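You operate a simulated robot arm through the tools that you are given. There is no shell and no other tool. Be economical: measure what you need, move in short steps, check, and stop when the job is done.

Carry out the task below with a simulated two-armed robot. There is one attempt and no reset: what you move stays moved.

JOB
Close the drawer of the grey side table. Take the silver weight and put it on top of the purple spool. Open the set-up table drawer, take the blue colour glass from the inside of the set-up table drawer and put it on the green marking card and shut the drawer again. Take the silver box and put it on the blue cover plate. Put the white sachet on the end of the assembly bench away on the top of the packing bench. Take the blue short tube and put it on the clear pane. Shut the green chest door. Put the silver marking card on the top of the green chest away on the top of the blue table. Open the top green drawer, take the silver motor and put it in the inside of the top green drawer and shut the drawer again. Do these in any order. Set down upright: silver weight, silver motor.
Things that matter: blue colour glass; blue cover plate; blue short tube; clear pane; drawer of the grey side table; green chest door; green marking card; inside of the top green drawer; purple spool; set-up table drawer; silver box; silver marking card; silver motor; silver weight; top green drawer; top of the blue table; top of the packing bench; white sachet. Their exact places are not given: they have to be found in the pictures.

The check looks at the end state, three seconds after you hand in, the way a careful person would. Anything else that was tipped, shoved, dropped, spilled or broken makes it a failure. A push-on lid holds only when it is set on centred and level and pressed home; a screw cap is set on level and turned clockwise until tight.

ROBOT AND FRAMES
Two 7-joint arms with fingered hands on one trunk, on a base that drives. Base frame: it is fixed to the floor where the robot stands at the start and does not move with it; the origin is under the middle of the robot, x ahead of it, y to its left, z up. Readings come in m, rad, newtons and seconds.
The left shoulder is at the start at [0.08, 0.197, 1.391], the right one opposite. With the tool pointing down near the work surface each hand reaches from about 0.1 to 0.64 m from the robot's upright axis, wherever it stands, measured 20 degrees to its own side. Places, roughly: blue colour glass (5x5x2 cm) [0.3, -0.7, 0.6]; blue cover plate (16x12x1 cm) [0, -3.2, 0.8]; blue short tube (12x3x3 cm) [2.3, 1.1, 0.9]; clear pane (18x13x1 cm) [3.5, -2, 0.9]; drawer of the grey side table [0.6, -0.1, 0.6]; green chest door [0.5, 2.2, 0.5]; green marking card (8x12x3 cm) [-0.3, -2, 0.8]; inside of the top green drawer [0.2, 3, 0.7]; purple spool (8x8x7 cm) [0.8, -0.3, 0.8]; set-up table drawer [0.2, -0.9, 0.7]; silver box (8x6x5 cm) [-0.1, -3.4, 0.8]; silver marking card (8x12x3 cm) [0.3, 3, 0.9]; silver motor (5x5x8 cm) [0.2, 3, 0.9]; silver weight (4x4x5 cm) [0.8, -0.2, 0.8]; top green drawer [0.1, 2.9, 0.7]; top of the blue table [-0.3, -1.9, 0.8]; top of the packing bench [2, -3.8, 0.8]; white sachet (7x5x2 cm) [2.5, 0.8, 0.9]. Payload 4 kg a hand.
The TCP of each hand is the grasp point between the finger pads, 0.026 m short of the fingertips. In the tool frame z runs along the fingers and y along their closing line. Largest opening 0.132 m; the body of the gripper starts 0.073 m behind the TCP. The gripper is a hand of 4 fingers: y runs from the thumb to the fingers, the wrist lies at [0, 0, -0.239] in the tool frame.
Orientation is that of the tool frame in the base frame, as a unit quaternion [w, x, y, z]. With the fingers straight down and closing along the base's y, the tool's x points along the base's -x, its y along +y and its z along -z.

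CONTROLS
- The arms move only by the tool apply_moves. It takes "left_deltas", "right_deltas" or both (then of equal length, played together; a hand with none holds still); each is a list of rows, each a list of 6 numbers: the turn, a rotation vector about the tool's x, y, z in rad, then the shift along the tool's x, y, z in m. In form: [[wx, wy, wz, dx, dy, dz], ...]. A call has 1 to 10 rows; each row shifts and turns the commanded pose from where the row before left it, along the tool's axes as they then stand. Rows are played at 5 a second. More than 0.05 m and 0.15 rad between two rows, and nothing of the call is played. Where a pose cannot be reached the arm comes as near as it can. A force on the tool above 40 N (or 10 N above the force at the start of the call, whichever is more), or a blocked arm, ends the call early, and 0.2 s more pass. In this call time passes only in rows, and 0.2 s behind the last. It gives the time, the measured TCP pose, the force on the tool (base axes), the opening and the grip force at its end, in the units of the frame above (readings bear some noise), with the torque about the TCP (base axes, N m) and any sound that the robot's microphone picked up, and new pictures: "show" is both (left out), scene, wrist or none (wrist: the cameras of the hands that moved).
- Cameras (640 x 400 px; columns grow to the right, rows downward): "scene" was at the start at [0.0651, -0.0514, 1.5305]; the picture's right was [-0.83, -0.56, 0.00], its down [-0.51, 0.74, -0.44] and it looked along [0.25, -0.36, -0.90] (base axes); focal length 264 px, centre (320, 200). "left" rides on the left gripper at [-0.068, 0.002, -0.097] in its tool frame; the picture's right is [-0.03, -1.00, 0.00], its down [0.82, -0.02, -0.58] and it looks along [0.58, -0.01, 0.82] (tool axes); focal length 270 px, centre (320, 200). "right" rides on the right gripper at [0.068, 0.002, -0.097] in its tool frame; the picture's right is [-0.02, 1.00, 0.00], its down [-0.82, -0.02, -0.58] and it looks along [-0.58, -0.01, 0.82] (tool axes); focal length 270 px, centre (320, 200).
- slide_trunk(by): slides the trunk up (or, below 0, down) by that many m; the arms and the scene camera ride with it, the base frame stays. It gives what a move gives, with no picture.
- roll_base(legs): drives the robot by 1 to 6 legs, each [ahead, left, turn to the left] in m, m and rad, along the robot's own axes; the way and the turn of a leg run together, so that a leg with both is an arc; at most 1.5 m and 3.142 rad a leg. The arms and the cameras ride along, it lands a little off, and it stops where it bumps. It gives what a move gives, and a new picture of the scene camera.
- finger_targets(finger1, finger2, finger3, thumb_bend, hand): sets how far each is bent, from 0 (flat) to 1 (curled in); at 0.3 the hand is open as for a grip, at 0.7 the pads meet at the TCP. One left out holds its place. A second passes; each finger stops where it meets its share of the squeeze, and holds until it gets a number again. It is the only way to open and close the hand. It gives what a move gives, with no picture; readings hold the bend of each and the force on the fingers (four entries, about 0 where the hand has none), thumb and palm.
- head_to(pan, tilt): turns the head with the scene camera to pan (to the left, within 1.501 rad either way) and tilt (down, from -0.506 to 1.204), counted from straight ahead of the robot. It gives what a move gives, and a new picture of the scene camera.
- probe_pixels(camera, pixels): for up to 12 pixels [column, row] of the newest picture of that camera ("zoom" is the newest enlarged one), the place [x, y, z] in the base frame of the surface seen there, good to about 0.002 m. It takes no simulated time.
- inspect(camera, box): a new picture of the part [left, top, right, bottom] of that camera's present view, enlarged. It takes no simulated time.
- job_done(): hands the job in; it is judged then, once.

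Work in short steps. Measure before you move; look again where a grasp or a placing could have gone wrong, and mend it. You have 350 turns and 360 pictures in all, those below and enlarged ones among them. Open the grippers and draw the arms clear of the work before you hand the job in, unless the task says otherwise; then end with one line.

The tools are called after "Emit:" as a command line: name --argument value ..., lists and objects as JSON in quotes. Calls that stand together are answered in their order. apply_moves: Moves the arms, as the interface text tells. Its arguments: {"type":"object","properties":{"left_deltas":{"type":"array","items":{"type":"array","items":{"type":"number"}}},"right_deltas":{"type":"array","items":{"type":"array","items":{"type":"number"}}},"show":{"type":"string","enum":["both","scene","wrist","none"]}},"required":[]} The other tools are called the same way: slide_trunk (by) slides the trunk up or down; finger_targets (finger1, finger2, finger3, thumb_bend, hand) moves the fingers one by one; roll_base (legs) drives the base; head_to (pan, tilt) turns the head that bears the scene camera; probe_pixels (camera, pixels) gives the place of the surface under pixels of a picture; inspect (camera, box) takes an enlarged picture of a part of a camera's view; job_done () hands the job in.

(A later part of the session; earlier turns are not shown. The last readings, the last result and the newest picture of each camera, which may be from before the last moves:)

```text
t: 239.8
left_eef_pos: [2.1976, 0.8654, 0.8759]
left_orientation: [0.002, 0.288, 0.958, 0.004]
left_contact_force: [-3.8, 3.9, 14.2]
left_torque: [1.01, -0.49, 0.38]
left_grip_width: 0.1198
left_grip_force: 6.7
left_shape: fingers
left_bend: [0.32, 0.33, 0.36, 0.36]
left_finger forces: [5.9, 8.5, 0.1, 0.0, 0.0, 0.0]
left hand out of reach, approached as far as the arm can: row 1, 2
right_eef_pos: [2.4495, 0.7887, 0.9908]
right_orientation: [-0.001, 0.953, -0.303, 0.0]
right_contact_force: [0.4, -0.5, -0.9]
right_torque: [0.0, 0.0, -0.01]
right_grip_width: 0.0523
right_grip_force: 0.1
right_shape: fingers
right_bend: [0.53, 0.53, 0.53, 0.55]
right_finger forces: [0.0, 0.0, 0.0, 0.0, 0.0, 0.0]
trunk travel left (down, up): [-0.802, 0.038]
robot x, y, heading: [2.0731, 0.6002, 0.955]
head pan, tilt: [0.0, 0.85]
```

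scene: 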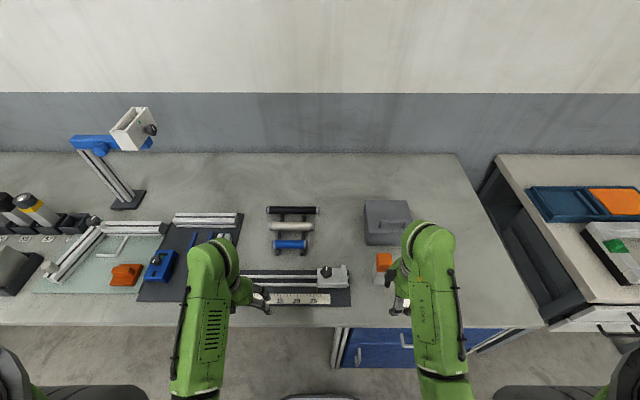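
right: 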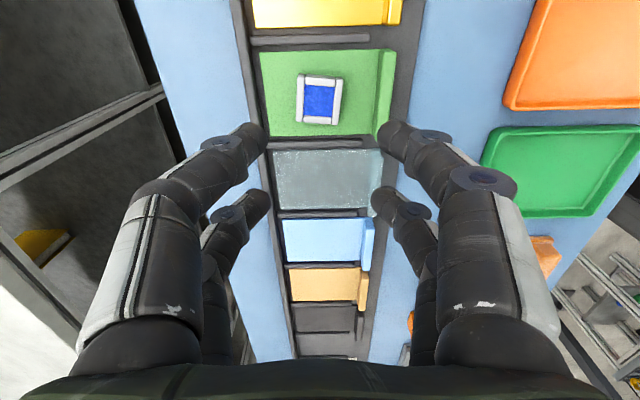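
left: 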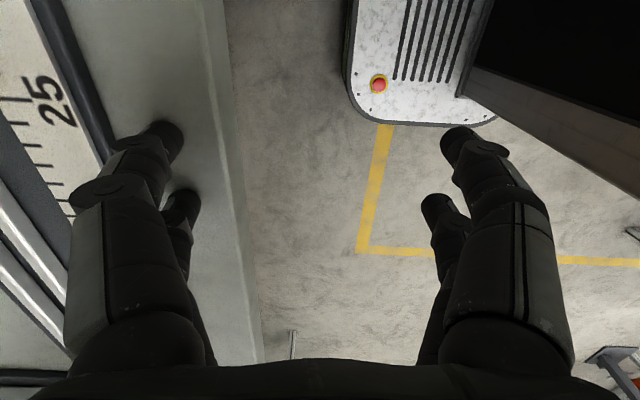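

The hand drifted and its fingers pressed lightly on the bench edge. I raise it at once.

Emit:
apply_moves --left_deltas '[[0, 0, 0, 0, 0, -0.03], [0, 0, 0, 0, 0.03, -0.04], [0, 0, 0, 0, 0.04, -0.02]]' --show "scene"

```text
t: 240.7
left_eef_pos: [2.2618, 0.8553, 0.9157]
left_orientation: [0.001, 0.287, 0.958, 0.0]
left_contact_force: [-0.1, 0.6, 0.2]
left_torque: [0.0, 0.0, 0.02]
left_grip_width: 0.1134
left_grip_force: 0.0
left_shape: fingers
left_bend: [0.36, 0.36, 0.36, 0.36]
left_finger forces: [0.1, 0.1, 0.0, 0.0, 0.1, 0.0]
left hand out of reach, approached as far as the arm can: row 1, 2, 3
right_eef_pos: [2.4519, 0.7895, 0.9876]
right_orientation: [0.0, 0.953, -0.303, 0.001]
right_contact_force: [0.0, 0.7, 0.1]
right_torque: [0.0, 0.04, 0.01]
right_grip_width: 0.0526
right_grip_force: 0.1
right_shape: fingers
right_bend: [0.53, 0.53, 0.53, 0.55]
right_finger forces: [0.0, 0.0, 0.0, 0.0, 0.1, 0.1]
trunk travel left (down, up): [-0.802, 0.038]
robot x, y, heading: [2.0727, 0.6011, 0.958]
head pan, tilt: [0.0, 0.85]
```

scene: 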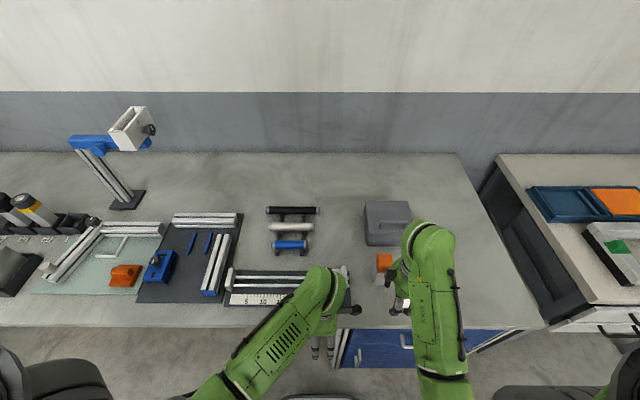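

I move left first (clear of the slider block), rising, then forward over the tubes.

Emit:
apply_moves --left_deltas '[[0, 0, 0, 0.035, 0, -0.01], [0, 0, 0, 0.035, 0, -0.01], [0, 0, 0, 0.032, 0, 0], [0, 0, 0, 0, 0.04, -0.01], [0, 0, 0, 0, 0.045, 0], [0, 0, 0, 0, 0.045, 0]]' --show "both"

```text
t: 242.1
left_eef_pos: [2.2464, 0.8675, 0.8928]
left_orientation: [0.001, 0.289, 0.957, 0.001]
left_contact_force: [-0.6, -0.8, -0.5]
left_torque: [0.01, 0.01, -0.03]
left_grip_width: 0.1137
left_grip_force: 0.1
left_shape: fingers
left_bend: [0.36, 0.36, 0.36, 0.36]
left_finger forces: [0.0, 0.0, 0.0, 0.1, 0.1, 0.0]
left hand out of reach, approached as far as the arm can: row 1, 2, 3, 4, 5, 6
right_eef_pos: [2.4508, 0.7887, 0.9891]
right_orientation: [-0.001, 0.953, -0.303, 0.0]
right_contact_force: [0.4, 0.4, -0.4]
right_torque: [-0.01, -0.03, 0.0]
right_grip_width: 0.0523
right_grip_force: 0.1
right_shape: fingers
right_bend: [0.53, 0.53, 0.53, 0.55]
right_finger forces: [0.0, 0.0, 0.0, 0.0, 0.0, 0.0]
trunk travel left (down, up): [-0.802, 0.038]
robot x, y, heading: [2.0719, 0.6008, 0.963]
head pan, tilt: [0.0, 0.85]
```

scene: 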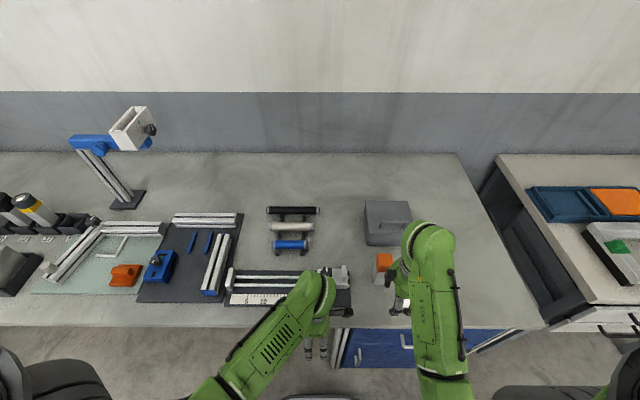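
left: 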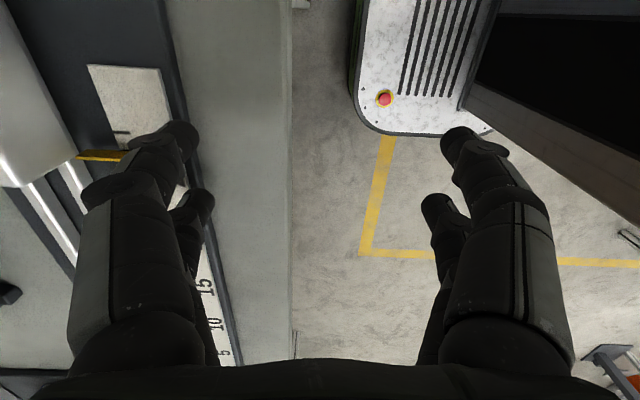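

This yaw isn't reachable for the left arm here, but the right hand already has the needed yaw (2.53). I'll take the tube with the right hand and later the sachet with the left. First I unwind the left hand, rising.

Emit:
apply_moves --left_deltas '[[0, 0, 0, 0, 0, -0.02], [0, 0, -0.15, 0, -0.01, -0.01], [0, 0, -0.15, 0, -0.01, -0.01], [0, 0, -0.15, 0, -0.01, -0.01], [0, 0, -0.15, 0, 0, -0.01], [0, 0, -0.15, 0, 0, -0.01], [0, 0, -0.15, 0, 0, -0.01], [0, 0, -0.15, 0, 0, 0], [0, 0, -0.15, 0, 0, 0], [0, 0, -0.15, 0, 0, 0]]' --show "none"

Emit:
apply_moves --left_deltas '[[0, 0, -0.12, 0.03, 0.03, 0], [0, 0, 0, 0.03, 0.03, 0], [0, 0, 0, 0.03, 0.03, 0], [0, 0, 0, 0.02, 0.03, 0]]' --show "scene"

```text
t: 244.2
left_eef_pos: [2.2363, 0.8326, 0.9669]
left_orientation: [0.001, -0.373, 0.928, -0.002]
left_contact_force: [0.2, -0.4, -0.4]
left_torque: [0.0, 0.0, -0.02]
left_grip_width: 0.1134
left_grip_force: 0.0
left_shape: fingers
left_bend: [0.36, 0.36, 0.36, 0.36]
left_finger forces: [0.0, 0.1, 0.0, 0.1, 0.0, 0.0]
left hand out of reach, approached as far as the arm can: row 1
right_eef_pos: [2.4513, 0.7889, 0.9894]
right_orientation: [0.0, 0.953, -0.303, 0.0]
right_contact_force: [0.1, 0.2, -0.5]
right_torque: [-0.01, 0.01, 0.03]
right_grip_width: 0.0523
right_grip_force: 0.0
right_shape: fingers
right_bend: [0.53, 0.53, 0.53, 0.55]
right_finger forces: [0.0, 0.1, 0.0, 0.0, 0.0, 0.0]
trunk travel left (down, up): [-0.802, 0.038]
robot x, y, heading: [2.0725, 0.6022, 0.959]
head pan, tilt: [0.0, 0.85]
```

```text
t: 245.2
left_eef_pos: [2.0712, 0.8286, 0.9675]
left_orientation: [0.001, -0.426, 0.905, -0.002]
left_contact_force: [-0.5, -0.4, 0.7]
left_torque: [-0.01, -0.04, -0.03]
left_grip_width: 0.1134
left_grip_force: 0.0
left_shape: fingers
left_bend: [0.36, 0.36, 0.36, 0.36]
left_finger forces: [0.0, 0.0, 0.1, 0.0, 0.1, 0.0]
right_eef_pos: [2.4516, 0.7894, 0.9896]
right_orientation: [-0.001, 0.953, -0.303, 0.0]
right_contact_force: [0.0, 0.7, 0.0]
right_torque: [0.01, -0.04, 0.0]
right_grip_width: 0.0524
right_grip_force: 0.0
right_shape: fingers
right_bend: [0.53, 0.53, 0.53, 0.55]
right_finger forces: [0.0, 0.0, 0.0, 0.1, 0.1, 0.0]
trunk travel left (down, up): [-0.802, 0.038]
robot x, y, heading: [2.0723, 0.5983, 0.961]
head pan, tilt: [0.0, 0.85]
```

scene: 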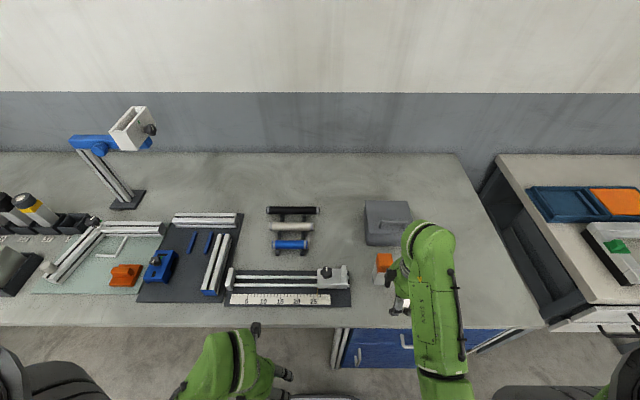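

Left hand is off the bench; all items undisturbed. I roll left 0.25 so the tube lies within the right arm's sector.

Emit:
roll_base --legs '[[0, 0.25, 0]]'

Emit:
finger_targets --hand "right" --finger1 0.48 --finger2 0.48 --finger3 0.48 --thumb_bend 0.48

```text
t: 247.1
left_eef_pos: [1.8714, 0.9702, 0.9678]
left_orientation: [0.0, -0.426, 0.905, 0.0]
left_contact_force: [0.6, 0.6, -0.9]
left_torque: [0.01, 0.04, 0.01]
left_grip_width: 0.1134
left_grip_force: 0.1
left_shape: fingers
left_bend: [0.36, 0.36, 0.36, 0.36]
left_finger forces: [0.0, 0.1, 0.1, 0.0, 0.0, 0.0]
right_eef_pos: [2.2503, 0.9293, 0.9878]
right_orientation: [0.0, 0.953, -0.303, -0.001]
right_contact_force: [0.2, -0.3, -0.2]
right_torque: [-0.02, 0.02, -0.01]
right_grip_width: 0.0519
right_grip_force: 0.0
right_shape: fingers
right_bend: [0.53, 0.53, 0.53, 0.55]
right_finger forces: [0.0, 0.1, 0.0, 0.0, 0.1, 0.0]
trunk travel left (down, up): [-0.802, 0.038]
robot x, y, heading: [1.8706, 0.7436, 0.958]
head pan, tilt: [0.0, 0.85]
```

scene: 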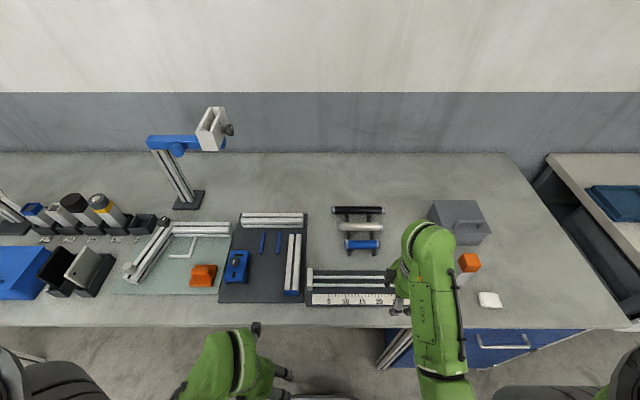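

```text
t: 248.1
left_eef_pos: [1.8689, 0.9742, 0.9673]
left_orientation: [0.0, -0.426, 0.905, -0.002]
left_contact_force: [0.0, 0.9, -0.5]
left_torque: [0.0, 0.03, 0.03]
left_grip_width: 0.1134
left_grip_force: 0.1
left_shape: fingers
left_bend: [0.36, 0.36, 0.36, 0.36]
left_finger forces: [0.1, 0.0, 0.1, 0.0, 0.0, 0.0]
right_eef_pos: [2.2478, 0.9321, 0.9894]
right_orientation: [-0.001, 0.953, -0.303, 0.001]
right_contact_force: [0.5, -0.5, 0.2]
right_torque: [0.02, 0.02, 0.01]
right_grip_width: 0.0719
right_grip_force: 0.0
right_shape: fingers
right_bend: [0.48, 0.48, 0.48, 0.48]
right_finger forces: [0.1, 0.1, 0.0, 0.1, 0.0, 0.0]
trunk travel left (down, up): [-0.802, 0.038]
robot x, y, heading: [1.8681, 0.741, 0.96]
head pan, tilt: [0.0, 0.85]
```

Now right hand: move over the tube.

Emit:
apply_moves --right_deltas '[[0, 0, -0.03, -0.0109, -0.0425, 0], [0, 0, 0, -0.0109, -0.0425, 0], [0, 0, 0, -0.0109, -0.0425, 0], [0, 0, 0, -0.0109, -0.0425, 0], [0, 0, 0, -0.0109, -0.0425, 0]]' --show "wrist"

```text
t: 249.3
left_eef_pos: [1.8702, 0.9734, 0.9676]
left_orientation: [0.0, -0.427, 0.904, -0.003]
left_contact_force: [0.9, -0.2, -0.3]
left_torque: [-0.01, 0.01, 0.01]
left_grip_width: 0.1133
left_grip_force: 0.0
left_shape: fingers
left_bend: [0.36, 0.36, 0.36, 0.36]
left_finger forces: [0.1, 0.0, 0.0, 0.0, 0.0, 0.0]
right_eef_pos: [2.3234, 1.1419, 0.9876]
right_orientation: [0.001, 0.957, -0.289, 0.0]
right_contact_force: [-0.1, -1.1, -0.8]
right_torque: [0.01, -0.01, -0.03]
right_grip_width: 0.0727
right_grip_force: 0.0
right_shape: fingers
right_bend: [0.48, 0.48, 0.48, 0.48]
right_finger forces: [0.1, 0.0, 0.1, 0.0, 0.0, 0.0]
trunk travel left (down, up): [-0.802, 0.038]
robot x, y, heading: [1.8704, 0.7434, 0.956]
head pan, tilt: [0.0, 0.85]
```

right: 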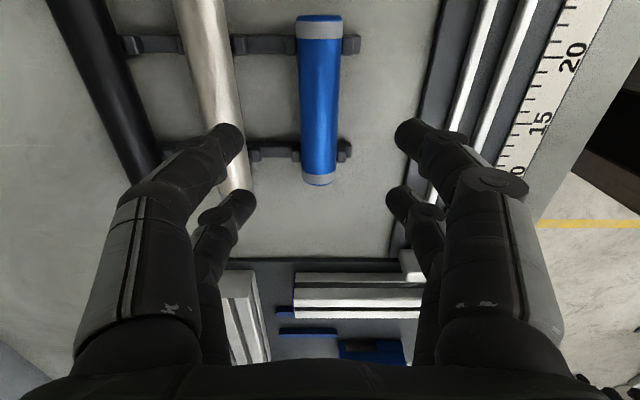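

Tube is centred in the column with free gaps either side. I probe tube ends and bench level.

Emit:
probe_pixels --camera "right" --pixels '[[319, 20], [320, 180], [320, 100], [303, 100], [337, 100], [360, 210], [345, 152], [280, 210]]'

```text
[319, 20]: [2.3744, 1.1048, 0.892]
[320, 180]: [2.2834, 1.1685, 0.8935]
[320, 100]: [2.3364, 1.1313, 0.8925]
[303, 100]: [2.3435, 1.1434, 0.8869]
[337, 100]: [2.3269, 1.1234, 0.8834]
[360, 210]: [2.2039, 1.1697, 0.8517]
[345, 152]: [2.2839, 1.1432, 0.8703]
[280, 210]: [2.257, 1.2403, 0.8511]
```

Tube centre (2.329,1.137), top 0.8925, bench 0.8515. I descend to z≈0.884 and grip.

Emit:
apply_moves --right_deltas '[[0, 0, 0, 0.0076, 0.001, 0.035], [0, 0, 0, 0, 0, 0.035], [0, 0, 0, 0, 0, 0.034]]' --show "none"

Emit:
finger_targets --hand "right" --finger1 0.72 --finger2 0.72 --finger3 0.72 --thumb_bend 0.72

Emit:
inspect --camera "right" --box '[160, 60, 480, 280]'

```text
t: 250.1
left_eef_pos: [1.8696, 0.973, 0.9669]
left_orientation: [0.001, -0.426, 0.905, -0.002]
left_contact_force: [0.8, -0.2, -0.4]
left_torque: [-0.02, 0.02, -0.02]
left_grip_width: 0.1135
left_grip_force: 0.0
left_shape: fingers
left_bend: [0.36, 0.36, 0.36, 0.36]
left_finger forces: [0.1, 0.0, 0.0, 0.0, 0.0, 0.0]
right_eef_pos: [2.331, 1.1359, 0.8817]
right_orientation: [-0.001, 0.957, -0.289, 0.001]
right_contact_force: [0.4, 0.2, -0.4]
right_torque: [-0.01, 0.01, 0.02]
right_grip_width: 0.0725
right_grip_force: 0.0
right_shape: fingers
right_bend: [0.48, 0.48, 0.48, 0.48]
right_finger forces: [0.0, 0.1, 0.1, 0.1, 0.0, 0.0]
trunk travel left (down, up): [-0.802, 0.038]
robot x, y, heading: [1.8735, 0.7452, 0.962]
head pan, tilt: [0.0, 0.85]
```

```text
t: 251.1
left_eef_pos: [1.8696, 0.9729, 0.9665]
left_orientation: [0.0, -0.427, 0.904, -0.002]
left_contact_force: [-0.8, 0.7, -0.4]
left_torque: [-0.02, -0.03, 0.03]
left_grip_width: 0.1135
left_grip_force: 0.0
left_shape: fingers
left_bend: [0.36, 0.36, 0.36, 0.36]
left_finger forces: [0.1, 0.1, 0.0, 0.0, 0.0, 0.1]
right_eef_pos: [2.3301, 1.1355, 0.8834]
right_orientation: [-0.001, 0.957, -0.29, 0.0]
right_contact_force: [0.0, 0.5, -0.5]
right_torque: [0.0, -0.04, -0.02]
right_grip_width: 0.0001
right_grip_force: 0.2
right_shape: fingers
right_bend: [0.71, 0.71, 0.71, 0.71]
right_finger forces: [0.0, 0.0, 0.1, 0.0, 0.2, 0.1]
trunk travel left (down, up): [-0.802, 0.038]
robot x, y, heading: [1.8711, 0.741, 0.959]
head pan, tilt: [0.0, 0.85]
```

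```text
1.82 times, centred on (320, 170) of right
```

zoom: 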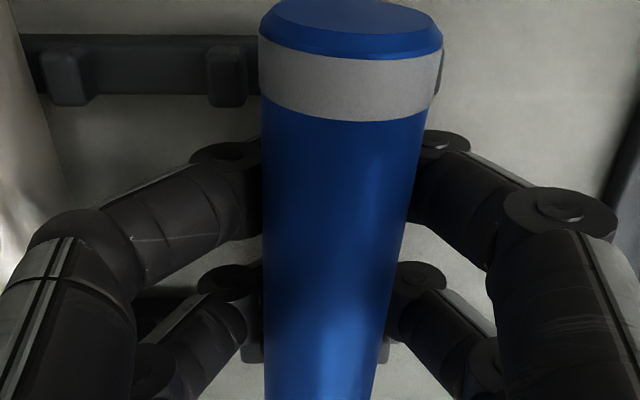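

The tips slid under the tube, lifting it onto the fingers. I reopen slowly so that it settles back on the rack, then look.

Emit:
finger_targets --hand "right" --finger1 0.62 --finger2 0.62 --finger3 0.62 --thumb_bend 0.62

Emit:
finger_targets --hand "right" --finger1 0.48 --finger2 0.48 --finger3 0.48 --thumb_bend 0.48

Emit:
apply_moves --right_deltas '[[0, 0, 0, 0, 0, -0.02], [0, 0, 0, 0, 0, -0.02]]' --show "wrist"

```text
t: 252.1
left_eef_pos: [1.8689, 0.9733, 0.9673]
left_orientation: [0.001, -0.426, 0.904, -0.001]
left_contact_force: [-0.4, -0.4, -0.3]
left_torque: [-0.01, 0.02, 0.02]
left_grip_width: 0.1137
left_grip_force: 0.1
left_shape: fingers
left_bend: [0.36, 0.36, 0.36, 0.36]
left_finger forces: [0.1, 0.0, 0.0, 0.0, 0.0, 0.0]
right_eef_pos: [2.3303, 1.1353, 0.8839]
right_orientation: [0.0, 0.957, -0.29, 0.001]
right_contact_force: [0.4, 0.1, 0.3]
right_torque: [0.0, 0.01, 0.02]
right_grip_width: 0.0254
right_grip_force: 0.1
right_shape: fingers
right_bend: [0.62, 0.62, 0.62, 0.62]
right_finger forces: [0.0, 0.1, 0.0, 0.1, 0.0, 0.0]
trunk travel left (down, up): [-0.802, 0.038]
robot x, y, heading: [1.8707, 0.7388, 0.961]
head pan, tilt: [0.0, 0.85]
```

```text
t: 253.1
left_eef_pos: [1.8695, 0.972, 0.9679]
left_orientation: [0.0, -0.426, 0.905, -0.001]
left_contact_force: [0.2, 0.0, -0.7]
left_torque: [0.02, 0.0, 0.02]
left_grip_width: 0.1137
left_grip_force: 0.0
left_shape: fingers
left_bend: [0.36, 0.36, 0.36, 0.36]
left_finger forces: [0.1, 0.0, 0.0, 0.1, 0.0, 0.0]
right_eef_pos: [2.3305, 1.1355, 0.8836]
right_orientation: [-0.001, 0.957, -0.289, 0.0]
right_contact_force: [0.5, 0.4, -0.8]
right_torque: [-0.05, -0.03, -0.03]
right_grip_width: 0.0724
right_grip_force: 0.1
right_shape: fingers
right_bend: [0.48, 0.48, 0.48, 0.48]
right_finger forces: [0.1, 0.0, 0.0, 0.1, 0.1, 0.0]
trunk travel left (down, up): [-0.802, 0.038]
robot x, y, heading: [1.8703, 0.7442, 0.96]
head pan, tilt: [0.0, 0.85]
```

```text
t: 253.7
left_eef_pos: [1.8691, 0.9717, 0.9672]
left_orientation: [0.0, -0.427, 0.904, -0.001]
left_contact_force: [-0.1, 0.2, -0.1]
left_torque: [0.02, -0.01, -0.02]
left_grip_width: 0.1136
left_grip_force: 0.0
left_shape: fingers
left_bend: [0.36, 0.36, 0.36, 0.36]
left_finger forces: [0.0, 0.0, 0.0, 0.0, 0.0, 0.1]
right_eef_pos: [2.3284, 1.1347, 0.9234]
right_orientation: [-0.001, 0.957, -0.289, 0.0]
right_contact_force: [-0.8, -0.7, -0.6]
right_torque: [0.0, 0.0, 0.0]
right_grip_width: 0.0724
right_grip_force: 0.1
right_shape: fingers
right_bend: [0.48, 0.48, 0.48, 0.48]
right_finger forces: [0.0, 0.0, 0.0, 0.0, 0.0, 0.0]
trunk travel left (down, up): [-0.802, 0.038]
robot x, y, heading: [1.8703, 0.7425, 0.961]
head pan, tilt: [0.0, 0.85]
```

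right: 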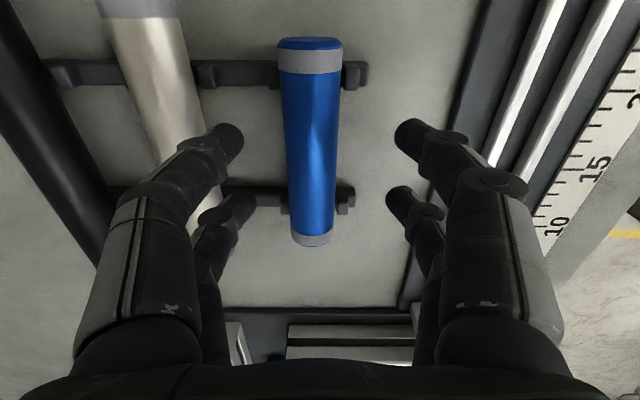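

The tube is back in its slot. I re-measure it.

Emit:
probe_pixels --camera "right" --pixels '[[310, 62], [312, 235], [311, 145], [287, 145], [335, 145], [311, 115], [312, 180]]'

```text
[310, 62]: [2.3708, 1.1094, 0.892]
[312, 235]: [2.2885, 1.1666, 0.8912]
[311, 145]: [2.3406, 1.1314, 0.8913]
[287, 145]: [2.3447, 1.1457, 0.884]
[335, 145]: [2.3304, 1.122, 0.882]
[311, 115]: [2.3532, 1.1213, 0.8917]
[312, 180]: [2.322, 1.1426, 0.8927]
```

Centre (2.330,1.138). I lower only to TCP z≈0.900 so the tips meet the tube at mid-height, and close lightly.

Emit:
apply_moves --right_deltas '[[0, 0, 0, 0, -0.004, 0.023]]' --show "none"

Emit:
finger_targets --hand "right" --finger1 0.64 --finger2 0.64 --finger3 0.64 --thumb_bend 0.64

Emit:
inspect --camera "right" --box '[160, 60, 480, 280]'

```text
t: 254.1
left_eef_pos: [1.8686, 0.9727, 0.9682]
left_orientation: [0.001, -0.427, 0.904, -0.003]
left_contact_force: [0.1, 0.3, -0.2]
left_torque: [0.0, 0.01, 0.0]
left_grip_width: 0.1136
left_grip_force: 0.1
left_shape: fingers
left_bend: [0.36, 0.36, 0.36, 0.36]
left_finger forces: [0.1, 0.0, 0.0, 0.0, 0.0, 0.1]
right_eef_pos: [2.3315, 1.1362, 0.8991]
right_orientation: [0.0, 0.957, -0.289, 0.0]
right_contact_force: [0.3, -0.4, 0.2]
right_torque: [0.02, 0.06, 0.01]
right_grip_width: 0.0723
right_grip_force: 0.2
right_shape: fingers
right_bend: [0.48, 0.48, 0.48, 0.48]
right_finger forces: [0.0, 0.1, 0.0, 0.0, 0.0, 0.1]
trunk travel left (down, up): [-0.802, 0.038]
robot x, y, heading: [1.8756, 0.7442, 0.965]
head pan, tilt: [0.0, 0.85]
```

```text
t: 255.1
left_eef_pos: [1.8693, 0.9735, 0.967]
left_orientation: [0.0, -0.427, 0.904, -0.001]
left_contact_force: [0.4, 0.1, 0.4]
left_torque: [-0.01, 0.01, 0.02]
left_grip_width: 0.1134
left_grip_force: 0.1
left_shape: fingers
left_bend: [0.36, 0.36, 0.36, 0.36]
left_finger forces: [0.1, 0.1, 0.1, 0.0, 0.0, 0.0]
right_eef_pos: [2.3317, 1.1357, 0.8997]
right_orientation: [0.0, 0.957, -0.289, 0.0]
right_contact_force: [0.2, -0.6, -0.3]
right_torque: [0.03, 0.0, 0.03]
right_grip_width: 0.0274
right_grip_force: 3.5
right_shape: fingers
right_bend: [0.61, 0.62, 0.61, 0.63]
right_finger forces: [2.1, 1.7, 1.6, 0.1, 2.0, 0.0]
trunk travel left (down, up): [-0.802, 0.038]
robot x, y, heading: [1.8744, 0.7493, 0.956]
head pan, tilt: [0.0, 0.85]
```

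```text
1.82 times, centred on (320, 170) of right
```

zoom: 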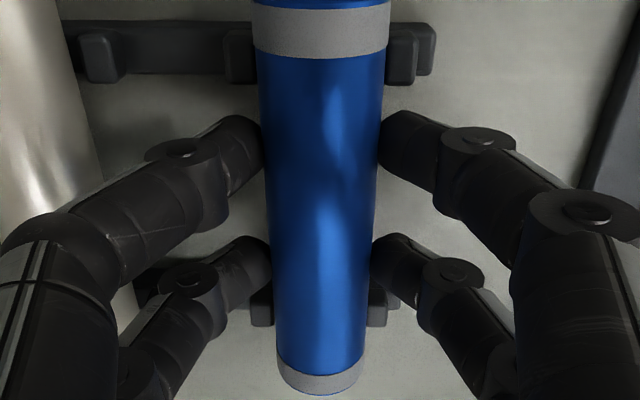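

Good contact. I squeeze more and lift a little.

Emit:
finger_targets --hand "right" --finger1 0.7 --finger2 0.7 --finger3 0.7 --thumb_bend 0.7

Emit:
apply_moves --right_deltas '[[0, 0, 0, 0, 0, -0.02], [0, 0, 0, 0, 0, -0.04], [0, 0, 0, 0, 0, -0.04]]' --show "wrist"

```text
t: 256.1
left_eef_pos: [1.8692, 0.9722, 0.9671]
left_orientation: [0.001, -0.427, 0.904, -0.002]
left_contact_force: [0.0, 0.3, -0.6]
left_torque: [-0.01, 0.01, -0.04]
left_grip_width: 0.1134
left_grip_force: 0.1
left_shape: fingers
left_bend: [0.36, 0.36, 0.36, 0.36]
left_finger forces: [0.0, 0.0, 0.0, 0.1, 0.0, 0.0]
right_eef_pos: [2.3304, 1.1362, 0.8997]
right_orientation: [0.0, 0.958, -0.288, 0.001]
right_contact_force: [0.3, -0.5, -0.2]
right_torque: [-0.01, -0.01, 0.0]
right_grip_width: 0.0255
right_grip_force: 13.5
right_shape: fingers
right_bend: [0.61, 0.62, 0.63, 0.66]
right_finger forces: [7.1, 6.2, 5.4, 0.0, 8.0, 0.1]
trunk travel left (down, up): [-0.802, 0.038]
robot x, y, heading: [1.8691, 0.7409, 0.958]
head pan, tilt: [0.0, 0.85]
```

```text
t: 256.9
left_eef_pos: [1.8686, 0.9727, 0.9668]
left_orientation: [0.001, -0.427, 0.904, -0.002]
left_contact_force: [0.1, 0.6, 0.4]
left_torque: [0.01, 0.02, 0.01]
left_grip_width: 0.1136
left_grip_force: 0.0
left_shape: fingers
left_bend: [0.36, 0.36, 0.36, 0.36]
left_finger forces: [0.1, 0.0, 0.0, 0.0, 0.0, 0.0]
right_eef_pos: [2.3309, 1.1364, 1.0016]
right_orientation: [0.0, 0.957, -0.289, 0.0]
right_contact_force: [0.4, -0.4, -0.5]
right_torque: [0.0, 0.02, -0.02]
right_grip_width: 0.0257
right_grip_force: 13.5
right_shape: fingers
right_bend: [0.61, 0.62, 0.63, 0.66]
right_finger forces: [7.2, 6.4, 5.5, 0.0, 7.9, 0.0]
trunk travel left (down, up): [-0.802, 0.038]
robot x, y, heading: [1.8698, 0.744, 0.955]
head pan, tilt: [0.0, 0.85]
```

right: 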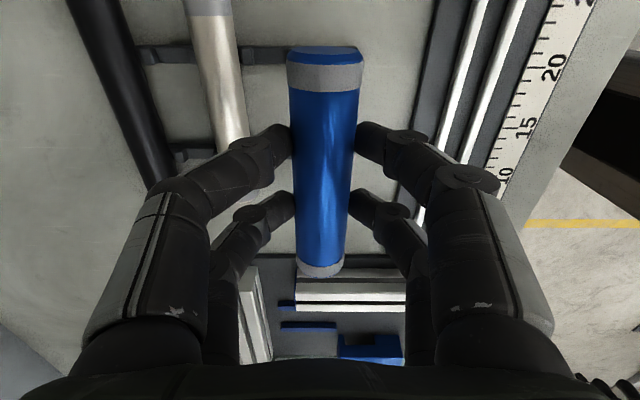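

Tube held securely. I draw the right hand back, then roll right 0.62 so the left hand can take the sachet.

Emit:
apply_moves --right_deltas '[[0, 0, 0, 0, 0.045, 0], [0, 0, 0, 0, 0.045, 0], [0, 0, 0, 0, 0.045, 0], [0, 0, 0, 0, 0.045, 0], [0, 0, 0, 0.02, 0.04, 0]]' --show "none"

Emit:
roll_base --legs '[[0, -0.62, 0]]'

Emit:
inspect --camera "scene" --box '[200, 190, 440, 340]'

```text
t: 258.1
left_eef_pos: [1.8687, 0.9699, 0.9681]
left_orientation: [0.001, -0.428, 0.904, -0.001]
left_contact_force: [-0.3, -0.6, -0.7]
left_torque: [0.02, -0.05, 0.03]
left_grip_width: 0.1136
left_grip_force: 0.0
left_shape: fingers
left_bend: [0.36, 0.36, 0.36, 0.36]
left_finger forces: [0.0, 0.0, 0.1, 0.1, 0.1, 0.1]
right_eef_pos: [2.2249, 0.9401, 1.0023]
right_orientation: [-0.001, 0.957, -0.29, 0.0]
right_contact_force: [0.2, -0.5, -1.3]
right_torque: [0.01, -0.01, 0.0]
right_grip_width: 0.0257
right_grip_force: 13.6
right_shape: fingers
right_bend: [0.61, 0.62, 0.63, 0.66]
right_finger forces: [7.0, 6.4, 5.4, 0.1, 7.9, 0.0]
trunk travel left (down, up): [-0.802, 0.038]
robot x, y, heading: [1.8704, 0.7464, 0.956]
head pan, tilt: [0.0, 0.85]
```

```text
t: 261.6
left_eef_pos: [2.3738, 0.6211, 0.968]
left_orientation: [0.001, -0.434, 0.901, -0.003]
left_contact_force: [-0.1, -0.6, -0.4]
left_torque: [0.03, -0.01, -0.01]
left_grip_width: 0.1134
left_grip_force: 0.1
left_shape: fingers
left_bend: [0.36, 0.36, 0.36, 0.36]
left_finger forces: [0.0, 0.1, 0.1, 0.0, 0.0, 0.1]
right_eef_pos: [2.7299, 0.5988, 1.0016]
right_orientation: [0.0, 0.96, -0.28, 0.001]
right_contact_force: [-0.6, 0.0, -1.0]
right_torque: [-0.02, 0.0, 0.02]
right_grip_width: 0.0256
right_grip_force: 13.2
right_shape: fingers
right_bend: [0.61, 0.62, 0.63, 0.66]
right_finger forces: [7.1, 6.3, 5.5, 0.0, 7.9, 0.1]
trunk travel left (down, up): [-0.802, 0.038]
robot x, y, heading: [2.3799, 0.3919, 0.975]
head pan, tilt: [0.0, 0.85]
```

scene: 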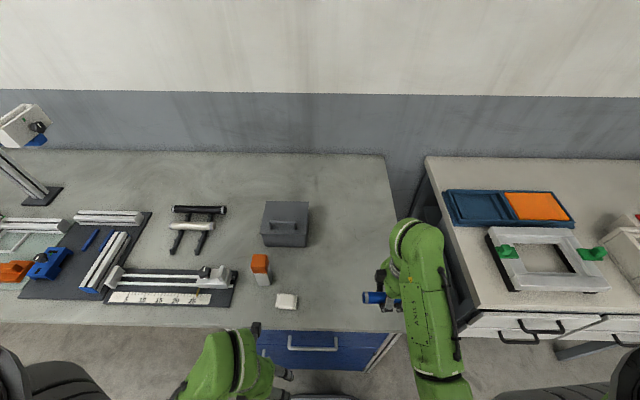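

```text
2.67 times, centred on (320, 265) of scene
```

zoom: 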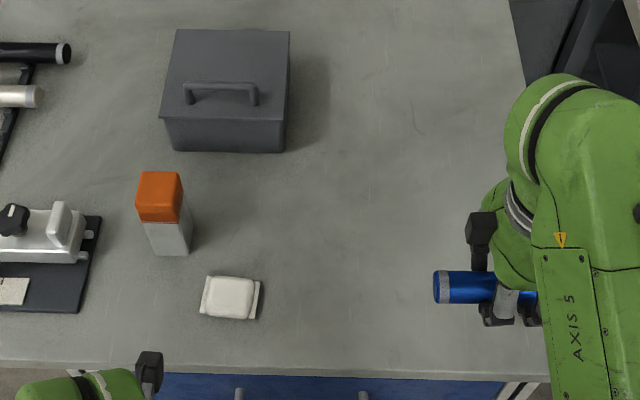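

Emit:
probe_pixels --camera "zoom" --pixels '[[210, 280], [256, 284], [204, 312], [252, 317], [230, 297], [165, 250], [165, 195], [190, 245], [300, 250]]'

```text
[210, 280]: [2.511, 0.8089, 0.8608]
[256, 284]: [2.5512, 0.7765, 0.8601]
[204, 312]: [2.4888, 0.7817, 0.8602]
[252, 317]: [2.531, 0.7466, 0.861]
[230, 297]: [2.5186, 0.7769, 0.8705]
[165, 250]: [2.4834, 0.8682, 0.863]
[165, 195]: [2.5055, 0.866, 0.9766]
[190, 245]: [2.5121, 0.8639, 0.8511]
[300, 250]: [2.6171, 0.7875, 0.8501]
```

Sachet centre (2.5205,0.778), long axis matches the left hand's current closing line. I move the left hand over it.

Emit:
finger_targets --hand "left" --finger1 0.42 --finger2 0.42 --finger3 0.42 --thumb_bend 0.42

Emit:
apply_moves --left_deltas '[[0, 0, 0, -0.043, -0.0032, 0], [0, 0, 0, -0.043, -0.0032, 0], [0, 0, 0, -0.043, -0.0032, 0], [0, 0, 0, -0.043, -0.0032, 0], [0, 0, 0, -0.042, -0.0032, 0]]' --show "wrist"

```text
t: 262.6
left_eef_pos: [2.3751, 0.6202, 0.9677]
left_orientation: [0.001, -0.436, 0.9, -0.001]
left_contact_force: [0.4, -0.4, -0.3]
left_torque: [0.03, 0.02, -0.02]
left_grip_width: 0.0939
left_grip_force: 0.0
left_shape: fingers
left_bend: [0.42, 0.42, 0.42, 0.42]
left_finger forces: [0.0, 0.0, 0.0, 0.1, 0.0, 0.1]
right_eef_pos: [2.7306, 0.5995, 1.0008]
right_orientation: [0.0, 0.96, -0.279, 0.0]
right_contact_force: [-0.2, -0.4, -1.2]
right_torque: [0.01, 0.02, 0.02]
right_grip_width: 0.0254
right_grip_force: 13.9
right_shape: fingers
right_bend: [0.61, 0.62, 0.63, 0.66]
right_finger forces: [7.1, 6.3, 5.6, 0.1, 7.9, 0.1]
trunk travel left (down, up): [-0.802, 0.038]
robot x, y, heading: [2.3818, 0.3936, 0.978]
head pan, tilt: [0.0, 0.85]
```

```text
t: 263.8
left_eef_pos: [2.5228, 0.7797, 0.9691]
left_orientation: [-0.002, -0.435, 0.9, -0.003]
left_contact_force: [-0.3, -0.5, 0.4]
left_torque: [-0.01, 0.03, 0.0]
left_grip_width: 0.094
left_grip_force: 0.1
left_shape: fingers
left_bend: [0.42, 0.42, 0.42, 0.42]
left_finger forces: [0.0, 0.1, 0.0, 0.0, 0.1, 0.1]
right_eef_pos: [2.7318, 0.5998, 0.9993]
right_orientation: [0.001, 0.96, -0.28, -0.001]
right_contact_force: [0.0, -0.5, -0.4]
right_torque: [-0.01, -0.02, -0.01]
right_grip_width: 0.0254
right_grip_force: 13.1
right_shape: fingers
right_bend: [0.61, 0.62, 0.63, 0.66]
right_finger forces: [7.1, 6.2, 5.5, 0.0, 7.9, 0.0]
trunk travel left (down, up): [-0.802, 0.038]
robot x, y, heading: [2.3777, 0.3914, 0.979]
head pan, tilt: [0.0, 0.85]
```

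left: 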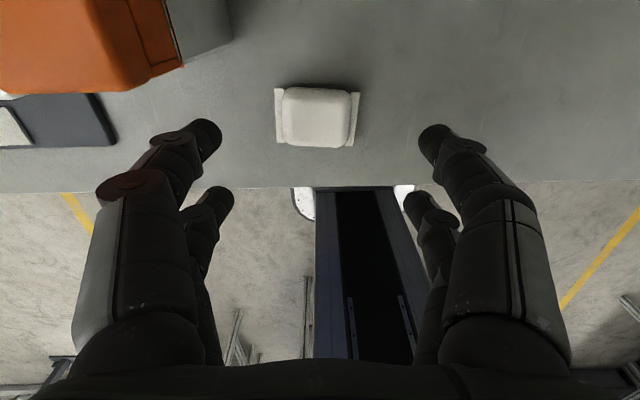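

Sachet centred. I descend to z≈0.886 and close gently.

Emit:
apply_moves --left_deltas '[[0, 0, 0, 0, 0, 0.03], [0, 0, 0, 0, 0, 0.03], [0, 0, 0, 0, 0, 0.022]]' --show "none"

Emit:
finger_targets --hand "left" --finger1 0.6 --finger2 0.6 --finger3 0.6 --thumb_bend 0.6

Emit:
inspect --camera "left" --box '[160, 80, 480, 280]'

```text
t: 264.6
left_eef_pos: [2.5175, 0.778, 0.8849]
left_orientation: [0.001, -0.435, 0.9, -0.001]
left_contact_force: [0.4, 0.1, -0.3]
left_torque: [-0.02, -0.01, 0.01]
left_grip_width: 0.0938
left_grip_force: 0.0
left_shape: fingers
left_bend: [0.42, 0.42, 0.42, 0.42]
left_finger forces: [0.1, 0.0, 0.1, 0.1, 0.1, 0.1]
right_eef_pos: [2.7307, 0.5994, 1.0]
right_orientation: [0.0, 0.96, -0.28, 0.001]
right_contact_force: [-0.3, -0.7, -1.0]
right_torque: [-0.01, 0.0, 0.01]
right_grip_width: 0.0255
right_grip_force: 13.0
right_shape: fingers
right_bend: [0.61, 0.62, 0.63, 0.66]
right_finger forces: [7.1, 6.2, 5.4, 0.2, 7.9, 0.1]
trunk travel left (down, up): [-0.802, 0.038]
robot x, y, heading: [2.3793, 0.3925, 0.983]
head pan, tilt: [0.0, 0.85]
```

```text
t: 265.6
left_eef_pos: [2.5176, 0.7781, 0.8853]
left_orientation: [0.001, -0.435, 0.901, -0.001]
left_contact_force: [-0.2, 0.1, 1.5]
left_torque: [0.04, -0.02, 0.03]
left_grip_width: 0.0582
left_grip_force: 12.7
left_shape: fingers
left_bend: [0.51, 0.55, 0.54, 0.56]
left_finger forces: [7.1, 7.5, 4.1, 0.0, 7.1, 0.1]
right_eef_pos: [2.7311, 0.5992, 1.0016]
right_orientation: [-0.001, 0.96, -0.28, 0.0]
right_contact_force: [-0.4, -0.2, -1.0]
right_torque: [0.0, -0.04, 0.01]
right_grip_width: 0.0255
right_grip_force: 13.1
right_shape: fingers
right_bend: [0.61, 0.62, 0.63, 0.66]
right_finger forces: [7.2, 6.2, 5.5, 0.0, 7.9, 0.0]
trunk travel left (down, up): [-0.802, 0.038]
robot x, y, heading: [2.3767, 0.3919, 0.976]
head pan, tilt: [0.0, 0.85]
```

```text
2.00 times, centred on (320, 180) of left
```

zoom: 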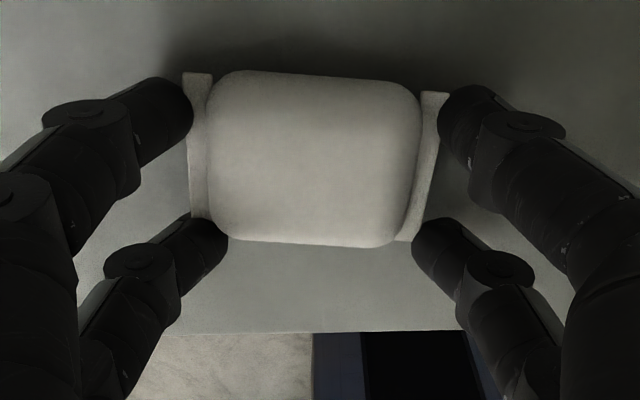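

Gripped on the ends by all four. I lift and draw back.

Emit:
apply_moves --left_deltas '[[0, 0, 0, 0, 0, -0.02], [0, 0, 0, 0, 0, -0.04], [0, 0, 0, 0, 0, -0.04], [0, 0, 0, 0.04, 0, 0], [0, 0, 0, 0.045, 0, 0], [0, 0, 0, 0.045, 0, 0]]' --show "wrist"

```text
t: 266.9
left_eef_pos: [2.4389, 0.6776, 0.9867]
left_orientation: [0.001, -0.435, 0.9, -0.001]
left_contact_force: [-0.3, -0.2, -0.9]
left_torque: [-0.02, -0.02, 0.03]
left_grip_width: 0.0583
left_grip_force: 12.9
left_shape: fingers
left_bend: [0.51, 0.55, 0.54, 0.56]
left_finger forces: [7.1, 7.2, 3.8, 0.1, 7.0, 0.1]
right_eef_pos: [2.7305, 0.5975, 1.0007]
right_orientation: [-0.001, 0.96, -0.28, 0.001]
right_contact_force: [0.2, -0.1, -1.1]
right_torque: [-0.05, -0.01, 0.01]
right_grip_width: 0.0255
right_grip_force: 12.9
right_shape: fingers
right_bend: [0.61, 0.62, 0.63, 0.66]
right_finger forces: [7.1, 6.3, 5.5, 0.0, 7.8, 0.0]
trunk travel left (down, up): [-0.802, 0.038]
robot x, y, heading: [2.3807, 0.3893, 0.981]
head pan, tilt: [0.0, 0.85]
```

left: 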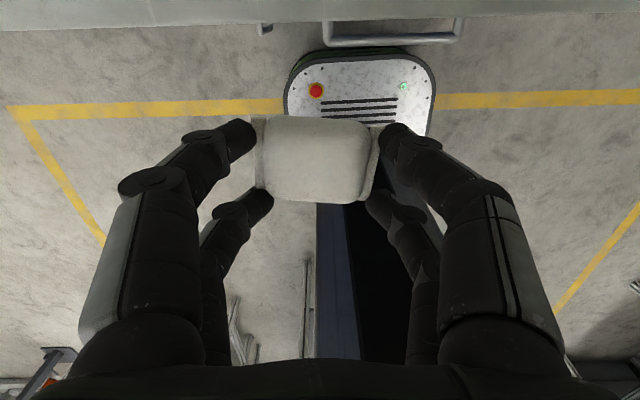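

Both items in hand. Next the clear pane near (3.5,-2.0): I back up, turn to face the wall bench, and drive there.

Emit:
roll_base --legs '[[-0.5, 0, 0], [0, 0, -1.6], [1.2, 0, 0], [0, -0.55, 0]]'

Emit:
head_to --pan -0.3 --tilt 0.75

```text
t: 281.9
left_eef_pos: [3.0067, -1.1821, 0.9865]
left_orientation: [-0.001, 0.353, 0.936, -0.003]
left_contact_force: [0.4, -0.1, -0.4]
left_torque: [0.0, 0.02, -0.01]
left_grip_width: 0.0581
left_grip_force: 12.6
left_shape: fingers
left_bend: [0.51, 0.55, 0.54, 0.56]
left_finger forces: [7.0, 7.0, 3.8, 0.0, 6.9, 0.1]
right_eef_pos: [2.912, -1.4691, 1.0021]
right_orientation: [0.0, -0.459, 0.889, -0.001]
right_contact_force: [-0.6, 0.6, -1.8]
right_torque: [-0.05, -0.01, 0.03]
right_grip_width: 0.0253
right_grip_force: 12.9
right_shape: fingers
right_bend: [0.61, 0.62, 0.63, 0.66]
right_finger forces: [6.9, 6.0, 5.3, 0.0, 7.5, 0.0]
trunk travel left (down, up): [-0.802, 0.038]
robot x, y, heading: [2.7221, -1.1097, -0.643]
head pan, tilt: [0.0, 0.85]
```

scene: 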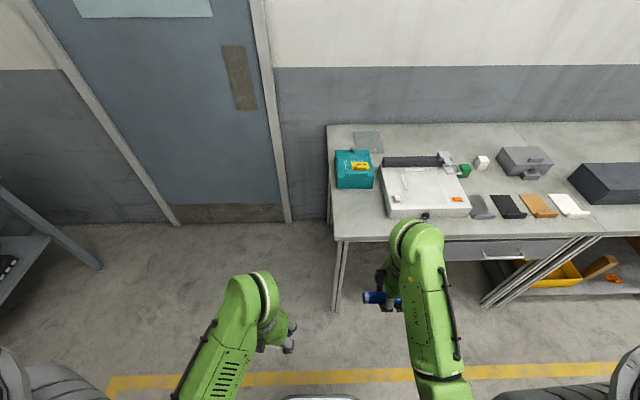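

```text
t: 282.6
left_eef_pos: [3.0054, -1.1843, 0.9861]
left_orientation: [-0.001, 0.353, 0.936, -0.001]
left_contact_force: [-0.1, -0.2, 0.3]
left_torque: [0.0, 0.03, 0.01]
left_grip_width: 0.0579
left_grip_force: 12.3
left_shape: fingers
left_bend: [0.51, 0.55, 0.54, 0.56]
left_finger forces: [7.0, 7.1, 3.8, 0.0, 6.8, 0.0]
right_eef_pos: [2.9109, -1.4699, 1.0013]
right_orientation: [0.0, -0.459, 0.889, 0.0]
right_contact_force: [-0.1, -0.2, -0.6]
right_torque: [0.0, 0.0, 0.01]
right_grip_width: 0.0248
right_grip_force: 13.4
right_shape: fingers
right_bend: [0.61, 0.62, 0.63, 0.66]
right_finger forces: [6.9, 6.0, 5.3, 0.0, 7.5, 0.0]
trunk travel left (down, up): [-0.802, 0.038]
robot x, y, heading: [2.7224, -1.1096, -0.641]
head pan, tilt: [-0.3, 0.75]
```

scene: 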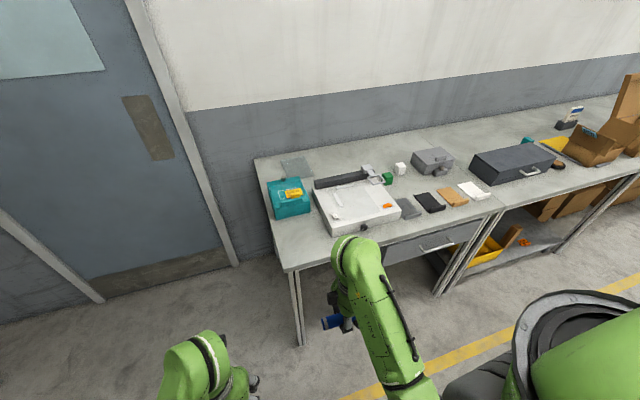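

A translucent rectangle at (297,167) behind the teal box may be the clear pane. I zoom and probe.

Emit:
inspect --camera "scene" --box '[240, 130, 440, 260]'

Emit:
probe_pixels --camera "scene" --pixels '[[297, 167], [282, 160], [306, 155], [314, 174], [290, 180], [288, 195], [285, 178], [310, 195], [283, 268], [255, 158], [350, 182], [480, 210]]'

```text
3.08 times, centred on (340, 195) of scene
```

zoom: 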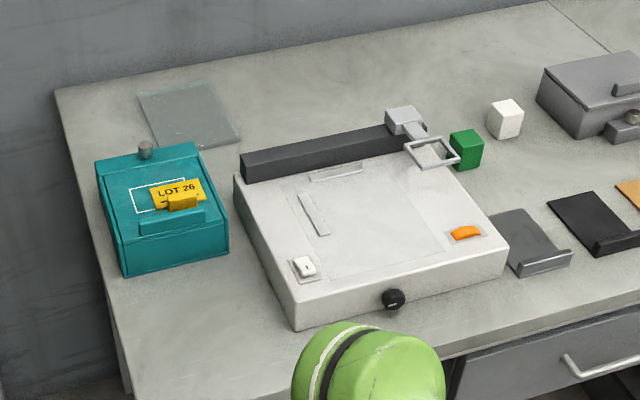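

```text
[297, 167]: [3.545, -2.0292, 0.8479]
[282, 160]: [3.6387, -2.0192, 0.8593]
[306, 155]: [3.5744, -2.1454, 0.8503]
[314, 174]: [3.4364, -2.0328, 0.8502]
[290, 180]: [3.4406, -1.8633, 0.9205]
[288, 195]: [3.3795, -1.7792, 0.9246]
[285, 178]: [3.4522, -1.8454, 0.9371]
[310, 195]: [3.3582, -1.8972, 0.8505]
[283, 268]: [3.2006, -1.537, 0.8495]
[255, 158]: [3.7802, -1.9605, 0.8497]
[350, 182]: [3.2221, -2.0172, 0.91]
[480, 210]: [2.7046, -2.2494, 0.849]
```

I probe the pane's corners in the zoom.

Emit:
probe_pixels --camera "zoom" --pixels '[[140, 97], [207, 85], [238, 135], [190, 146], [187, 113], [160, 130], [145, 110], [220, 200], [235, 175], [200, 140]]'

```text
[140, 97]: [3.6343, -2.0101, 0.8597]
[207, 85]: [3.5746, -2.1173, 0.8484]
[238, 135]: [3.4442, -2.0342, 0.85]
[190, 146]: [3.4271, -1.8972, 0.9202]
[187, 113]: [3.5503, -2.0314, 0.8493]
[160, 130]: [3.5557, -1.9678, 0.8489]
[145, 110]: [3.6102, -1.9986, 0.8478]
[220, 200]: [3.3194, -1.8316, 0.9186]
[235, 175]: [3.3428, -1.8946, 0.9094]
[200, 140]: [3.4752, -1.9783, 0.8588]
```

The clear pane is at ≈(3.54,-2.02), close to the bench's open left end. I'll stand diagonally at that end: drive left, ahead, then turn right.

Emit:
roll_base --legs '[[0, 0.25, 0], [0.83, 0, 0], [0, 0, -0.6]]'

Emit:
head_to --pan -0.3 --tilt 0.95

```text
t: 290.1
left_eef_pos: [3.7361, -1.6385, 0.9849]
left_orientation: [-0.002, 0.609, 0.793, -0.001]
left_contact_force: [0.6, -0.9, -0.7]
left_torque: [-0.03, -0.02, 0.0]
left_grip_width: 0.0582
left_grip_force: 12.5
left_shape: fingers
left_bend: [0.51, 0.55, 0.55, 0.56]
left_finger forces: [7.0, 6.9, 3.7, 0.0, 6.8, 0.0]
right_eef_pos: [3.4986, -1.8242, 1.001]
right_orientation: [0.0, -0.182, 0.983, 0.0]
right_contact_force: [-0.2, 0.1, -1.6]
right_torque: [0.0, 0.01, -0.02]
right_grip_width: 0.0253
right_grip_force: 13.4
right_shape: fingers
right_bend: [0.61, 0.62, 0.63, 0.66]
right_finger forces: [6.7, 6.0, 5.2, 0.0, 7.4, 0.1]
trunk travel left (down, up): [-0.802, 0.038]
robot x, y, heading: [3.5376, -1.4242, -1.236]
head pan, tilt: [-0.3, 0.75]
```

scene: 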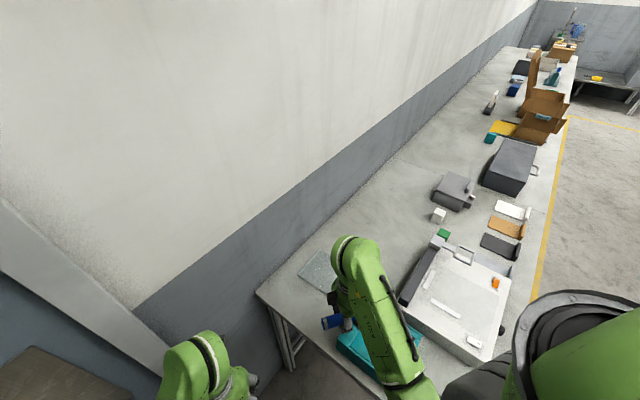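

```text
t: 290.8
left_eef_pos: [3.7349, -1.6406, 0.9854]
left_orientation: [-0.001, 0.609, 0.793, -0.002]
left_contact_force: [0.0, -0.6, -0.9]
left_torque: [0.0, -0.01, -0.02]
left_grip_width: 0.0581
left_grip_force: 12.3
left_shape: fingers
left_bend: [0.51, 0.55, 0.55, 0.56]
left_finger forces: [7.0, 7.1, 3.8, 0.0, 6.8, 0.0]
right_eef_pos: [3.4971, -1.8243, 1.001]
right_orientation: [-0.001, -0.181, 0.983, 0.0]
right_contact_force: [-0.6, -0.5, -1.6]
right_torque: [0.03, 0.02, 0.0]
right_grip_width: 0.025
right_grip_force: 12.6
right_shape: fingers
right_bend: [0.61, 0.62, 0.63, 0.66]
right_finger forces: [6.8, 6.0, 5.3, 0.0, 7.5, 0.0]
trunk travel left (down, up): [-0.802, 0.038]
robot x, y, heading: [3.5412, -1.4193, -1.236]
head pan, tilt: [-0.3, 0.949]
```

scene: 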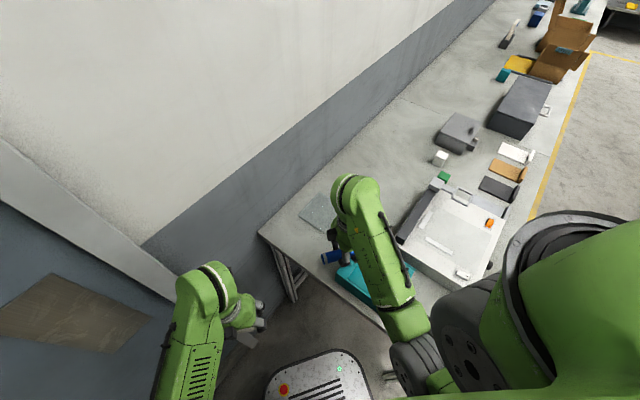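

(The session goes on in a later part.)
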